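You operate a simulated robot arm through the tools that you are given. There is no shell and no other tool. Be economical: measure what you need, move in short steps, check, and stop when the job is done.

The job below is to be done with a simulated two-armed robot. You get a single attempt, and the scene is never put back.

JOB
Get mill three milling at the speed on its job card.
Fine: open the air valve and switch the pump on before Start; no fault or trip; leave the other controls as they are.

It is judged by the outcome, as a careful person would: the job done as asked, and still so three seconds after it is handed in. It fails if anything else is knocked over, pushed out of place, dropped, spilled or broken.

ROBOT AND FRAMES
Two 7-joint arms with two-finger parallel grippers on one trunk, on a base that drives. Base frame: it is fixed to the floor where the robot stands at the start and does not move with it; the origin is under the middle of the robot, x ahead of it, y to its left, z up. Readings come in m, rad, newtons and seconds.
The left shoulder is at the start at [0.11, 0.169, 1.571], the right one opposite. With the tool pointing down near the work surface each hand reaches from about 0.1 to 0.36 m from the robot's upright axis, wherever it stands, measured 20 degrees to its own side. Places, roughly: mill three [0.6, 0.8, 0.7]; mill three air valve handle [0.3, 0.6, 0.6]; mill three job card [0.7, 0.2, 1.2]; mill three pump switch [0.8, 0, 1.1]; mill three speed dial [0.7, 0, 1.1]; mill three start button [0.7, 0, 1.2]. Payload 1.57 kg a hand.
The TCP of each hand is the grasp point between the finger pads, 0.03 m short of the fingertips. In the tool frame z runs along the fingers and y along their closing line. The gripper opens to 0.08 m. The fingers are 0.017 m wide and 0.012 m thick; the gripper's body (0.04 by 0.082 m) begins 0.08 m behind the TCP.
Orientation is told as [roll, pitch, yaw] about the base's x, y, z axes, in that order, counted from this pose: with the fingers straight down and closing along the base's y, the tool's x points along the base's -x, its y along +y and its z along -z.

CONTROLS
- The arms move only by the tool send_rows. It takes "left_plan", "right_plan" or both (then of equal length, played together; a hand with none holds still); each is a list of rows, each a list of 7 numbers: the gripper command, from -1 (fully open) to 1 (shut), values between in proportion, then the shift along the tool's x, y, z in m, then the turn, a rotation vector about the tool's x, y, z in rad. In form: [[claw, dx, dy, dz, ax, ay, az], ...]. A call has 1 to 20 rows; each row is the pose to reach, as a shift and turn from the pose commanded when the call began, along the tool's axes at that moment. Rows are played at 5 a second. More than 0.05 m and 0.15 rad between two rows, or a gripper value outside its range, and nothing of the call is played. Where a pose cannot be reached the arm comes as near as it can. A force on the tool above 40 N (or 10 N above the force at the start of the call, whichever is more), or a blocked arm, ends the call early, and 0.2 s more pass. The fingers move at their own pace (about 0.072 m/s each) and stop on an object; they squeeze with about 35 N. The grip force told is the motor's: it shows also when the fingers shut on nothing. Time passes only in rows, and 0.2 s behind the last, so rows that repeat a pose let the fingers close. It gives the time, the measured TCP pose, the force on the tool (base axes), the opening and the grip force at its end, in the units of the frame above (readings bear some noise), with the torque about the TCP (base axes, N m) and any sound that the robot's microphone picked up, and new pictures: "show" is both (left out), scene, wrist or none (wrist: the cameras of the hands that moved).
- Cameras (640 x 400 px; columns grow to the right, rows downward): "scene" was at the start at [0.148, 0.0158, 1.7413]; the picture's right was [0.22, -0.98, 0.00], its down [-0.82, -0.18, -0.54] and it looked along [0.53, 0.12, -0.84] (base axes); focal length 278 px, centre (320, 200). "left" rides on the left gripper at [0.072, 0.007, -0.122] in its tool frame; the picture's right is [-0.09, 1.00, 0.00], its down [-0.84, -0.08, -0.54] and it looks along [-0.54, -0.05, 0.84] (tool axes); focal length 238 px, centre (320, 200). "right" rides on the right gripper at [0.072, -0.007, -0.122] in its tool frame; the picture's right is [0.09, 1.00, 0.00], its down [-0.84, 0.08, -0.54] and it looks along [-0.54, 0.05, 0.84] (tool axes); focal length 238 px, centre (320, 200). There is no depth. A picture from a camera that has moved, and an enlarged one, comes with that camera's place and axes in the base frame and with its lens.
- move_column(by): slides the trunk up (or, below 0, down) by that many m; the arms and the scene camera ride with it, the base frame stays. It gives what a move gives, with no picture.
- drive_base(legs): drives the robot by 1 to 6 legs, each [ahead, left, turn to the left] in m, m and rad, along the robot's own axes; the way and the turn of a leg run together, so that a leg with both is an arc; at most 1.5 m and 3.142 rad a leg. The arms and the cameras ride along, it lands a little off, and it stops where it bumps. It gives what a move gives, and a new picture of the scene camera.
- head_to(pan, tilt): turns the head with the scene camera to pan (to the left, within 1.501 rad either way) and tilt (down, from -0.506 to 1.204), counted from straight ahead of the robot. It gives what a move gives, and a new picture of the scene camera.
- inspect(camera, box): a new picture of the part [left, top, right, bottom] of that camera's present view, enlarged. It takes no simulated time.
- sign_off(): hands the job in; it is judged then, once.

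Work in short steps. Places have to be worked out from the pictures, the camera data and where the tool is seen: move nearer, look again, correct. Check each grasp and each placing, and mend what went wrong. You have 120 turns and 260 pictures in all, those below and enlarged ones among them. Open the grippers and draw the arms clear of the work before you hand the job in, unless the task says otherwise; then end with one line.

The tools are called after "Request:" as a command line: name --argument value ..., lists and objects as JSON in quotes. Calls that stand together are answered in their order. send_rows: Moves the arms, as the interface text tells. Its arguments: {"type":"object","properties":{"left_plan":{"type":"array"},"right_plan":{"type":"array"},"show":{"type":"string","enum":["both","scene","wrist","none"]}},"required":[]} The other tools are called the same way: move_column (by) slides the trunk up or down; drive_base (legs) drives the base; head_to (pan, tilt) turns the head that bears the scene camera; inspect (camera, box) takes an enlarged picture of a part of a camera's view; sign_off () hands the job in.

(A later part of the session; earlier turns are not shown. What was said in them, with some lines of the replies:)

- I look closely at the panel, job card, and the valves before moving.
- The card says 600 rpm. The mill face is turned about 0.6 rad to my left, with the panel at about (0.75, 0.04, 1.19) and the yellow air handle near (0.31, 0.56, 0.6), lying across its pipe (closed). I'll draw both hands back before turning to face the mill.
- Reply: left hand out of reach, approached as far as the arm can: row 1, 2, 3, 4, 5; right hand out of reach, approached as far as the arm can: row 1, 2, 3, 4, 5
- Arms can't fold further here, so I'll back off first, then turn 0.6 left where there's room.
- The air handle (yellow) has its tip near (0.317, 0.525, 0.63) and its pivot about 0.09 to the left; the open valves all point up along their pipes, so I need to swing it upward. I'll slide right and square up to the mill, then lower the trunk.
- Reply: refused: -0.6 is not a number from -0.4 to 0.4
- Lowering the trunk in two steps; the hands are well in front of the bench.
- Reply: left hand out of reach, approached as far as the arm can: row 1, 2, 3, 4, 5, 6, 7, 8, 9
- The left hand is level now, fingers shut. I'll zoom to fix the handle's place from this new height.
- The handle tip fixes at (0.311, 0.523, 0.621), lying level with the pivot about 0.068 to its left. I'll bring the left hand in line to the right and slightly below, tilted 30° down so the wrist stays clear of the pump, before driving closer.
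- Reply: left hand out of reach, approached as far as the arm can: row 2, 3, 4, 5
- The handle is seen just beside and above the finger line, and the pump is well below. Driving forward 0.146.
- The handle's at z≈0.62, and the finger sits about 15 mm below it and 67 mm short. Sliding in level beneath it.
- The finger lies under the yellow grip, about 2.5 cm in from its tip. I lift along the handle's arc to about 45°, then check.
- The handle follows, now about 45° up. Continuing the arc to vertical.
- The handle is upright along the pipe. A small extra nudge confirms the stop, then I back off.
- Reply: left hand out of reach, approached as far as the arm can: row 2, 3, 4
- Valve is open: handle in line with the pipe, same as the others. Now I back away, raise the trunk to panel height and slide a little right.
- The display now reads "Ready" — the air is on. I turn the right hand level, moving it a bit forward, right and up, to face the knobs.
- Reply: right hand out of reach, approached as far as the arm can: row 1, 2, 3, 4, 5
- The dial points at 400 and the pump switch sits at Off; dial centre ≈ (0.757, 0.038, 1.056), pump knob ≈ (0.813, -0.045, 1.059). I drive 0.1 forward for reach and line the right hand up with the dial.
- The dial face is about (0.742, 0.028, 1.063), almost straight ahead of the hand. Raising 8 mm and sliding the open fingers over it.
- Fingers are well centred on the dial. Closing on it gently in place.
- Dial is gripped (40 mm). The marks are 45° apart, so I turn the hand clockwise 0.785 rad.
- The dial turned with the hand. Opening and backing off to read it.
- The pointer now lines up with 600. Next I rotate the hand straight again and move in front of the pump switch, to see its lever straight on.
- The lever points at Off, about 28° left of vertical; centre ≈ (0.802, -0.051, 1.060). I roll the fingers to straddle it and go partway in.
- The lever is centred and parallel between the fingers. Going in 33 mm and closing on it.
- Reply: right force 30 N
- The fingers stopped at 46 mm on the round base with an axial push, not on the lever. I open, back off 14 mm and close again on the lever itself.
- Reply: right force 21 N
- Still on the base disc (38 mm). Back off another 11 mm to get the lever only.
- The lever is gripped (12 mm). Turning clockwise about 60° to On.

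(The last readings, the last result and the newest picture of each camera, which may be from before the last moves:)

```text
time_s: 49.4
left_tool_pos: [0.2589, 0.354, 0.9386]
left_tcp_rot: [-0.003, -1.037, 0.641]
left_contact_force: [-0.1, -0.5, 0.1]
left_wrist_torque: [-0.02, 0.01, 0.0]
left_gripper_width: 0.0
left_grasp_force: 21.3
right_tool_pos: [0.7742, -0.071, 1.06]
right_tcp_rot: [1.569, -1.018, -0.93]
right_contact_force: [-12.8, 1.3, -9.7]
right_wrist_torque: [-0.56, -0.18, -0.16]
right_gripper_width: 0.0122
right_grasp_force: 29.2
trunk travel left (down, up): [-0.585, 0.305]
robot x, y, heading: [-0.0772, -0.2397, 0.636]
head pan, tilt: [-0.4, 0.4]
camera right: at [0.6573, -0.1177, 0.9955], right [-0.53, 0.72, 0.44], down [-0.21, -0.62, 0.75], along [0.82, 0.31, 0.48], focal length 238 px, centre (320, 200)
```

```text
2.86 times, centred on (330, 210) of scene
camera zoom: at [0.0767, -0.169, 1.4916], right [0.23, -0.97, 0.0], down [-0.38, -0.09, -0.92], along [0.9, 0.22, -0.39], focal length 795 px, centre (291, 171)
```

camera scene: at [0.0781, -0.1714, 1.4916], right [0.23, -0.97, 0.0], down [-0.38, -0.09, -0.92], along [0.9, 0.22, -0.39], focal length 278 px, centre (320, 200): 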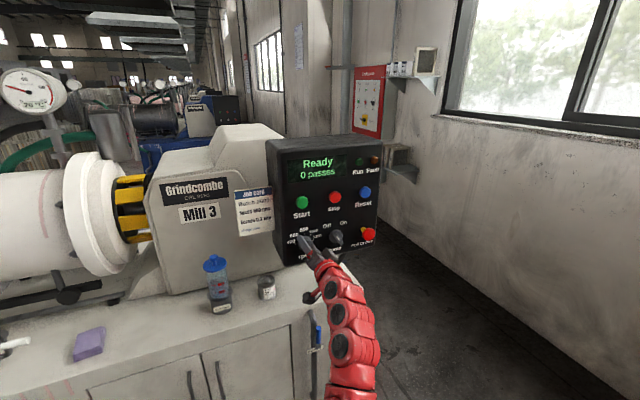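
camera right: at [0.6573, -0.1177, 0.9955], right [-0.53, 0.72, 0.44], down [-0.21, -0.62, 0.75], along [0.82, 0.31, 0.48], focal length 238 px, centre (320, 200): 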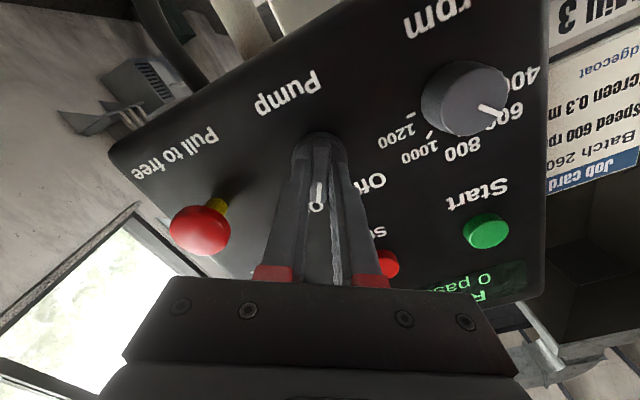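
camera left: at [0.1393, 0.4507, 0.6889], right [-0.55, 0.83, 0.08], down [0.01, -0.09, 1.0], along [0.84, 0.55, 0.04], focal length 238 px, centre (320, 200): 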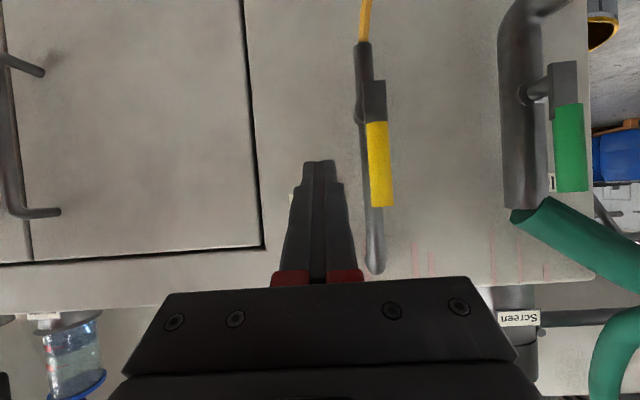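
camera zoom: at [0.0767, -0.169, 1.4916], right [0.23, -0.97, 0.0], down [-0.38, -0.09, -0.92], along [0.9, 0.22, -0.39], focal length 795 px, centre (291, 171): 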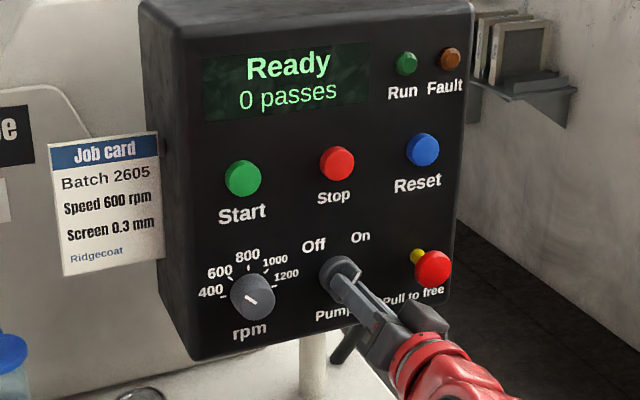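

The lever now points at On. Releasing and backing off to verify.

Request:
send_rows --right_plan '[[-0.25, 0, 0, 0, 0, 0, 0], [-0.25, 0, 0, 0, 0, 0, 0], [-0.25, 0, 0, -0.03, 0, 0, 0], [-0.25, 0, 0, -0.06, 0, 0, 0], [-0.25, 0, 0, -0.06, 0, 0, -0.14], [-0.25, 0, 0, -0.06, 0, 0, -0.28], [-0.25, 0, 0, -0.06, 0, 0, -0.42], [-0.25, 0, 0, -0.06, 0, 0, -0.55], [1, 0, 0, -0.06, 0, 0, -0.55], [1, 0, 0, -0.06, 0, 0, -0.55], [1, 0, 0, -0.06, 0, 0, -0.55]]' --show "wrist"

Request:
inspect --camera "right" --box '[220, 60, 540, 260]'

Request:
inspect --camera "scene" --box '[260, 140, 400, 280]'

```text
time_s: 51.8
left_tool_pos: [0.2596, 0.3524, 0.9403]
left_tcp_rot: [-0.001, -1.04, 0.639]
left_contact_force: [-1.1, 0.0, 0.5]
left_wrist_torque: [0.0, -0.02, 0.0]
left_gripper_width: 0.0
left_grasp_force: 21.7
right_tool_pos: [0.7268, -0.1076, 1.0609]
right_tcp_rot: [1.072, -1.567, -0.434]
right_contact_force: [-0.4, -1.0, -0.1]
right_wrist_torque: [0.03, 0.0, -0.01]
right_gripper_width: 0.0
right_grasp_force: 21.3
trunk travel left (down, up): [-0.585, 0.305]
robot x, y, heading: [-0.08, -0.2398, 0.637]
head pan, tilt: [-0.4, 0.4]
camera right: at [0.6324, -0.1854, 0.9888], right [-0.59, 0.8, -0.09], down [-0.48, -0.26, 0.84], along [0.65, 0.54, 0.54], focal length 238 px, centre (320, 200)
```

right: 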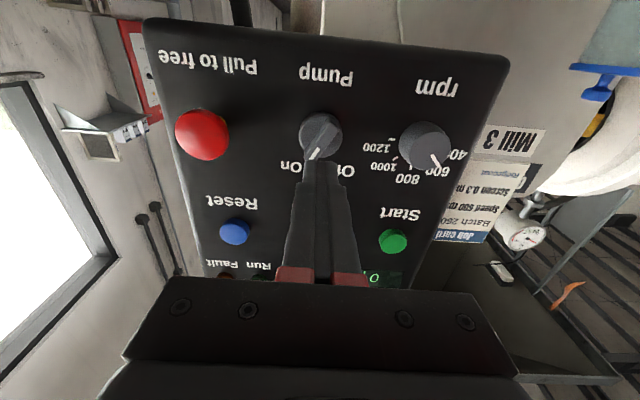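

```text
2.00 times, centred on (380, 160) of right
camera zoom: at [0.6324, -0.1854, 0.9888], right [-0.59, 0.8, -0.09], down [-0.48, -0.26, 0.84], along [0.65, 0.54, 0.54], focal length 477 px, centre (200, 280)
```

zoom: 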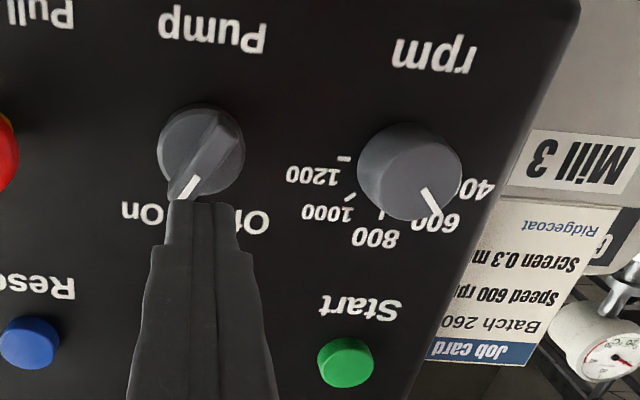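

```text
2.86 times, centred on (330, 210) of scene
camera zoom: at [0.0774, -0.1698, 1.4916], right [0.23, -0.97, 0.0], down [-0.38, -0.09, -0.92], along [0.9, 0.22, -0.39], focal length 795 px, centre (291, 171)
```

zoom: 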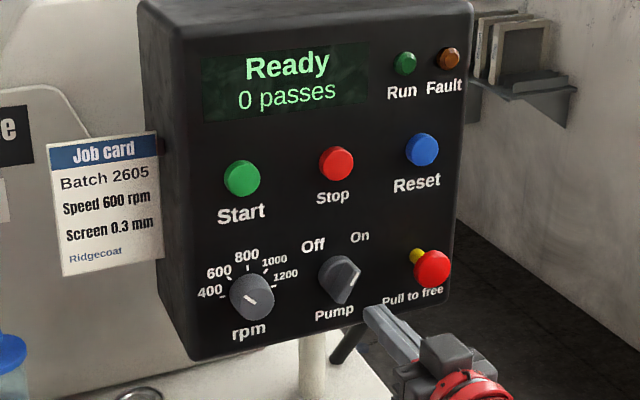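

Pump is On, dial at 600, display Ready. Start's cap is at about (0.748, 0.042, 1.190); moving the closed fingers in front of it.

Request:
send_rows --right_plan '[[1, -0.032, 0.027, 0, 0, 0, 0], [1, -0.064, 0.054, 0, 0, 0, 0], [1, -0.096, 0.08, 0, 0, 0, 0], [1, -0.129, 0.107, 0, 0, 0, 0], [1, -0.129, 0.107, 0, 0, 0, 0]]' --show "wrist"

Request:
inspect --camera "scene" --box '[260, 140, 400, 280]'

```text
time_s: 53.0
left_tool_pos: [0.2598, 0.3536, 0.9403]
left_tcp_rot: [-0.003, -1.037, 0.64]
left_contact_force: [0.2, -0.2, -0.4]
left_wrist_torque: [0.01, 0.02, -0.01]
left_gripper_width: 0.0
left_grasp_force: 21.5
right_tool_pos: [0.6629, -0.0235, 1.1887]
right_tcp_rot: [1.147, -1.568, -0.512]
right_contact_force: [0.0, 0.7, 0.3]
right_wrist_torque: [0.01, 0.02, 0.04]
right_gripper_width: 0.0
right_grasp_force: 21.1
trunk travel left (down, up): [-0.585, 0.305]
robot x, y, heading: [-0.0741, -0.2427, 0.636]
head pan, tilt: [-0.4, 0.4]
camera right: at [0.5685, -0.1022, 1.1167], right [-0.59, 0.8, -0.09], down [-0.48, -0.26, 0.84], along [0.65, 0.54, 0.54], focal length 238 px, centre (320, 200)
```

right: 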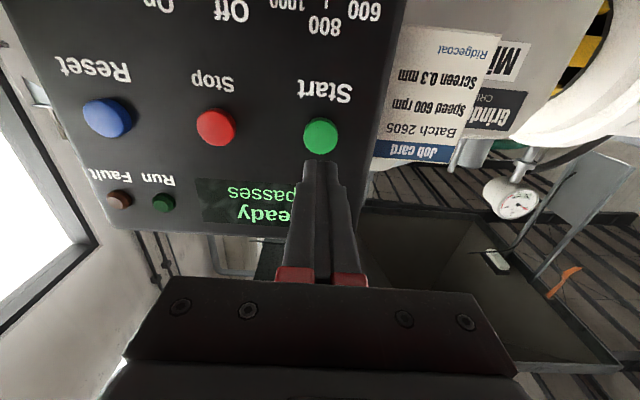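

```text
2.86 times, centred on (330, 210) of scene
camera zoom: at [0.0779, -0.1704, 1.4916], right [0.23, -0.97, 0.0], down [-0.38, -0.09, -0.92], along [0.9, 0.22, -0.39], focal length 795 px, centre (291, 171)
```

zoom: 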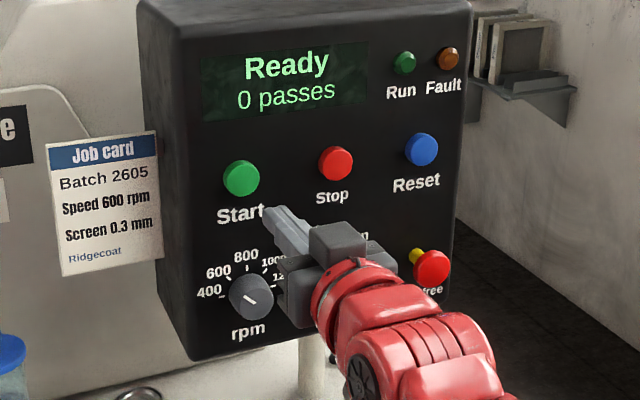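

The button is exactly on the finger axis, about 77 mm ahead. Advancing to near contact and pressing in small steps, then withdrawing.

Request:
send_rows --right_plan '[[1, 0, 0, 0.035, 0, 0, 0], [1, 0, 0, 0.068, 0, 0, 0], [1, 0, 0, 0.074, 0, 0, 0], [1, 0, 0, 0.079, 0, 0, 0], [1, 0, 0, 0.083, 0, 0, 0]]' --show "wrist"

Request:
inspect --camera "scene" --box '[260, 140, 400, 280]'

```text
time_s: 54.2
left_tool_pos: [0.2572, 0.3517, 0.9423]
left_tcp_rot: [0.0, -1.041, 0.639]
left_contact_force: [-1.1, -0.2, -0.5]
left_wrist_torque: [0.0, -0.01, 0.0]
left_gripper_width: 0.0
left_grasp_force: 21.0
right_tool_pos: [0.7267, 0.0251, 1.1898]
right_tcp_rot: [1.006, -1.567, -0.371]
right_contact_force: [-25.2, -16.3, -14.7]
right_wrist_torque: [-0.22, 0.34, 0.06]
right_gripper_width: 0.0001
right_grasp_force: 21.3
trunk travel left (down, up): [-0.585, 0.305]
robot x, y, heading: [-0.0791, -0.2392, 0.639]
head pan, tilt: [-0.4, 0.4]
heard: click
camera right: at [0.6333, -0.053, 1.1182], right [-0.59, 0.8, -0.09], down [-0.48, -0.26, 0.84], along [0.65, 0.54, 0.54], focal length 238 px, centre (320, 200)
```

right: 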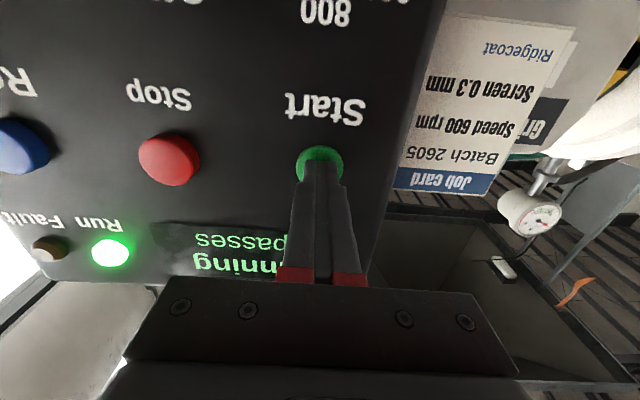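

```text
2.86 times, centred on (330, 210) of scene
camera zoom: at [0.0737, -0.173, 1.4919], right [0.23, -0.97, 0.0], down [-0.38, -0.09, -0.92], along [0.9, 0.22, -0.39], focal length 795 px, centre (291, 171)
```

zoom: 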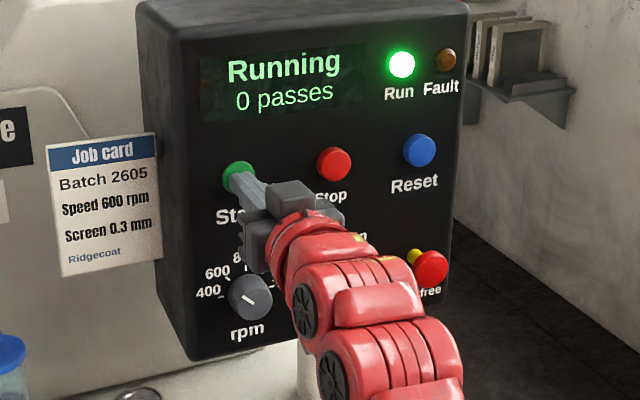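

A click, "Running" and the Run lamp lit, no fault. Withdrawing straight back, then driving clear with the grippers open and watching the display.

Request:
send_rows --right_plan '[[1, 0, 0, -0.03, 0, 0, 0], [1, 0, 0, -0.07, 0, 0, 0], [1, 0, 0, -0.1, 0, 0, 0]]' --show "none"

Request:
drive_base --legs '[[-0.2, 0, 0]]'

Request:
send_rows --left_plan '[[-1, 0, 0, 0, 0, 0, 0], [-1, 0, 0, 0, 0, 0, 0], [-1, 0, 0, 0, 0, 0, 0], [-1, 0, 0, 0, 0, 0, 0], [-1, 0, 0, 0, 0, 0, 0], [-1, 0, 0, 0, 0, 0, 0], [-1, 0, 0, 0, 0, 0, 0], [-1, 0, 0, 0, 0, 0, 0], [-1, 0, 0, 0, 0, 0, 0], [-1, 0, 0, 0, 0, 0, 0]]' --right_plan '[[-1, 0, 0, 0, 0, 0, 0], [-1, 0, 0, 0, 0, 0, 0], [-1, 0, 0, 0, 0, 0, 0], [-1, 0, 0, 0, 0, 0, 0], [-1, 0, 0, 0, 0, 0, 0], [-1, 0, 0, 0, 0, 0, 0], [-1, 0, 0, 0, 0, 0, 0], [-1, 0, 0, 0, 0, 0, 0], [-1, 0, 0, 0, 0, 0, 0], [-1, 0, 0, 0, 0, 0, 0]]' --show "scene"

Request:
inspect --camera "scene" --box '[230, 110, 390, 250]'

```text
time_s: 55.0
left_tool_pos: [0.26, 0.3535, 0.9394]
left_tcp_rot: [-0.001, -1.038, 0.64]
left_contact_force: [-0.8, -0.2, 0.0]
left_wrist_torque: [-0.02, -0.04, -0.03]
left_gripper_width: 0.0
left_grasp_force: 21.6
right_tool_pos: [0.6498, -0.0306, 1.1926]
right_tcp_rot: [1.387, -1.568, -0.751]
right_contact_force: [-0.7, 0.2, 0.7]
right_wrist_torque: [0.01, 0.02, 0.02]
right_gripper_width: 0.0
right_grasp_force: 21.0
trunk travel left (down, up): [-0.585, 0.305]
robot x, y, heading: [-0.0773, -0.2404, 0.636]
head pan, tilt: [-0.4, 0.4]
```

```text
time_s: 56.6
left_tool_pos: [0.0992, 0.2331, 0.939]
left_tcp_rot: [-0.002, -1.038, 0.638]
left_contact_force: [-0.4, -0.3, 0.4]
left_wrist_torque: [0.0, 0.03, 0.01]
left_gripper_width: 0.0
left_grasp_force: 21.4
right_tool_pos: [0.4881, -0.153, 1.1922]
right_tcp_rot: [1.382, -1.567, -0.746]
right_contact_force: [-0.7, -0.3, 1.0]
right_wrist_torque: [-0.01, 0.0, 0.01]
right_gripper_width: 0.0001
right_grasp_force: 20.9
trunk travel left (down, up): [-0.585, 0.305]
robot x, y, heading: [-0.2389, -0.3582, 0.639]
head pan, tilt: [-0.4, 0.4]
camera scene: at [-0.0848, -0.29, 1.4917], right [0.23, -0.97, 0.0], down [-0.38, -0.09, -0.92], along [0.9, 0.21, -0.39], focal length 278 px, centre (320, 200)
```

scene: 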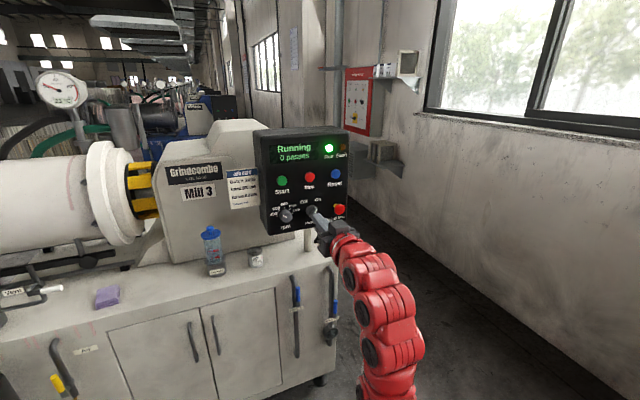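

```text
time_s: 58.8
left_tool_pos: [0.0986, 0.233, 0.94]
left_tcp_rot: [-0.002, -1.037, 0.637]
left_contact_force: [-0.1, -0.5, -0.1]
left_wrist_torque: [0.0, 0.04, 0.01]
left_gripper_width: 0.0802
left_grasp_force: 0.1
right_tool_pos: [0.4894, -0.1535, 1.1905]
right_tcp_rot: [1.17, -1.567, -0.537]
right_contact_force: [0.0, 0.3, -0.6]
right_wrist_torque: [0.0, 0.02, -0.02]
right_gripper_width: 0.0801
right_grasp_force: 0.0
trunk travel left (down, up): [-0.585, 0.305]
robot x, y, heading: [-0.2386, -0.3583, 0.635]
head pan, tilt: [-0.4, 0.4]
camera scene: at [-0.084, -0.2895, 1.4916], right [0.23, -0.97, 0.0], down [-0.38, -0.09, -0.92], along [0.9, 0.21, -0.39], focal length 278 px, centre (320, 200)
```

scene: 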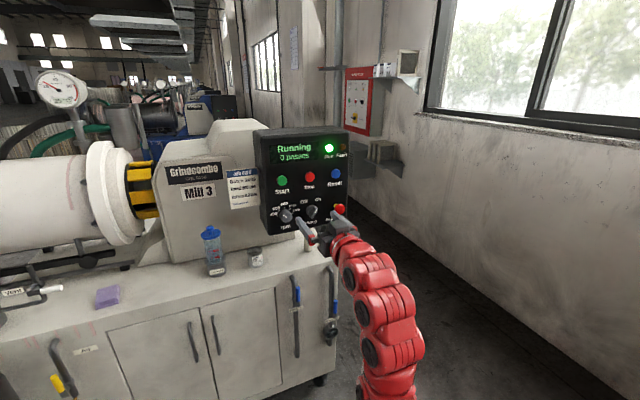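

```text
2.86 times, centred on (310, 180) of scene
camera zoom: at [-0.084, -0.2895, 1.4916], right [0.23, -0.97, 0.0], down [-0.38, -0.09, -0.92], along [0.9, 0.21, -0.39], focal length 795 px, centre (349, 257)
```

zoom: 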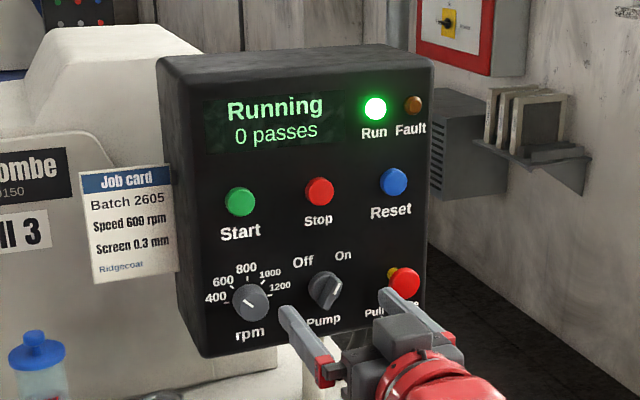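

It has been running about 5 s without a fault. I wait a few more seconds and check the gauge and display again for any late trip.

Request:
send_rows --right_plan '[[-1, 0, 0, 0, 0, 0, 0], [-1, 0, 0, 0, 0, 0, 0], [-1, 0, 0, 0, 0, 0, 0], [-1, 0, 0, 0, 0, 0, 0], [-1, 0, 0, 0, 0, 0, 0], [-1, 0, 0, 0, 0, 0, 0], [-1, 0, 0, 0, 0, 0, 0], [-1, 0, 0, 0, 0, 0, 0], [-1, 0, 0, 0, 0, 0, 0], [-1, 0, 0, 0, 0, 0, 0], [-1, 0, 0, 0, 0, 0, 0], [-1, 0, 0, 0, 0, 0, 0], [-1, 0, 0, 0, 0, 0, 0], [-1, 0, 0, 0, 0, 0, 0], [-1, 0, 0, 0, 0, 0, 0], [-1, 0, 0, 0, 0, 0, 0], [-1, 0, 0, 0, 0, 0, 0], [-1, 0, 0, 0, 0, 0, 0], [-1, 0, 0, 0, 0, 0, 0], [-1, 0, 0, 0, 0, 0, 0]]' --show "none"

Request:
head_to --pan 0.1 --tilt 0.4

Request:
inspect --camera "scene" --box '[420, 100, 580, 240]'

Request:
inspect --camera "scene" --box '[80, 40, 340, 200]'

```text
time_s: 63.0
left_tool_pos: [0.0991, 0.2338, 0.9398]
left_tcp_rot: [-0.001, -1.04, 0.637]
left_contact_force: [-0.7, -0.3, 0.4]
left_wrist_torque: [0.01, 0.02, 0.0]
left_gripper_width: 0.0801
left_grasp_force: 0.0
right_tool_pos: [0.4888, -0.1528, 1.1922]
right_tcp_rot: [1.132, -1.567, -0.497]
right_contact_force: [0.2, -0.3, -0.5]
right_wrist_torque: [0.01, 0.02, 0.02]
right_gripper_width: 0.0799
right_grasp_force: 0.0
trunk travel left (down, up): [-0.585, 0.305]
robot x, y, heading: [-0.2368, -0.3581, 0.638]
head pan, tilt: [-0.4, 0.4]
```

```text
time_s: 63.9
left_tool_pos: [0.0995, 0.2324, 0.9393]
left_tcp_rot: [-0.002, -1.037, 0.638]
left_contact_force: [0.2, -0.4, 0.4]
left_wrist_torque: [-0.01, -0.03, -0.02]
left_gripper_width: 0.0799
left_grasp_force: 0.0
right_tool_pos: [0.4891, -0.1533, 1.1916]
right_tcp_rot: [1.17, -1.567, -0.535]
right_contact_force: [0.0, -0.6, -0.4]
right_wrist_torque: [0.0, -0.03, 0.0]
right_gripper_width: 0.0802
right_grasp_force: 0.0
trunk travel left (down, up): [-0.585, 0.305]
robot x, y, heading: [-0.2364, -0.3609, 0.633]
head pan, tilt: [0.099, 0.4]
camera scene: at [-0.1053, -0.249, 1.4916], right [0.67, -0.74, 0.0], down [-0.29, -0.26, -0.92], along [0.68, 0.62, -0.39], focal length 278 px, centre (320, 200)
```

scene: 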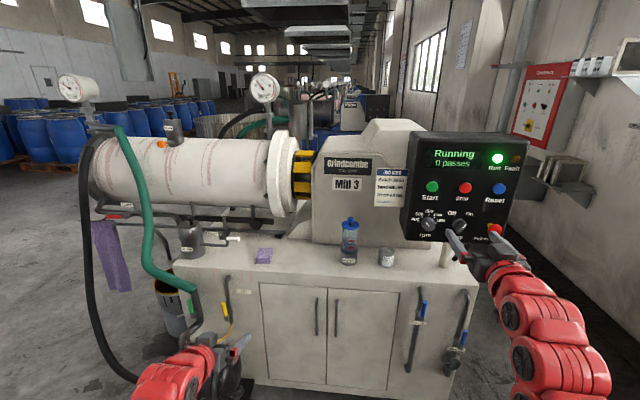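

```text
2.86 times, centred on (500, 170) of scene
camera zoom: at [-0.1053, -0.249, 1.4916], right [0.67, -0.74, 0.0], down [-0.29, -0.26, -0.92], along [0.68, 0.62, -0.39], focal length 795 px, centre (-194, 286)
```

zoom: 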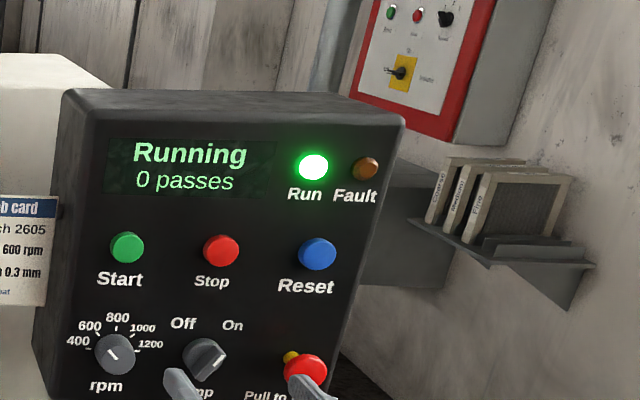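

```text
2.46 times, centred on (210, 120) of scene
camera zoom: at [-0.1053, -0.249, 1.4916], right [0.67, -0.74, 0.0], down [-0.29, -0.26, -0.92], along [0.68, 0.62, -0.39], focal length 685 px, centre (591, 397)
```

zoom: 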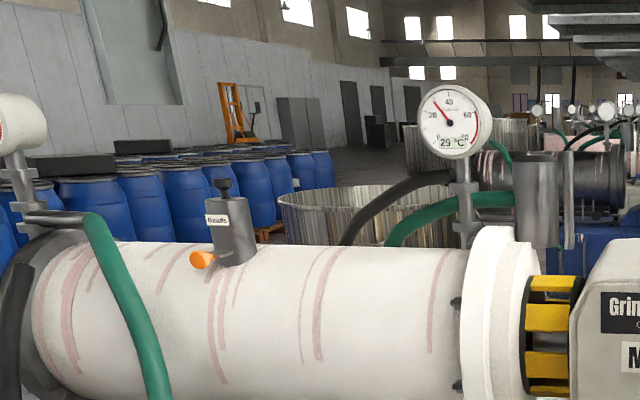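

Still Running about 10 s after Start, Fault lamp dark and temperature 29 °C. The arms are clear and the grippers open, so I'm handing in.

Request:
sign_off

```text
The job is handed in.
```

Mill three is running with its dial at 600 rpm, as on the job card. The air valve was opened and the pump switched on before Start, and there was no fault or trip.
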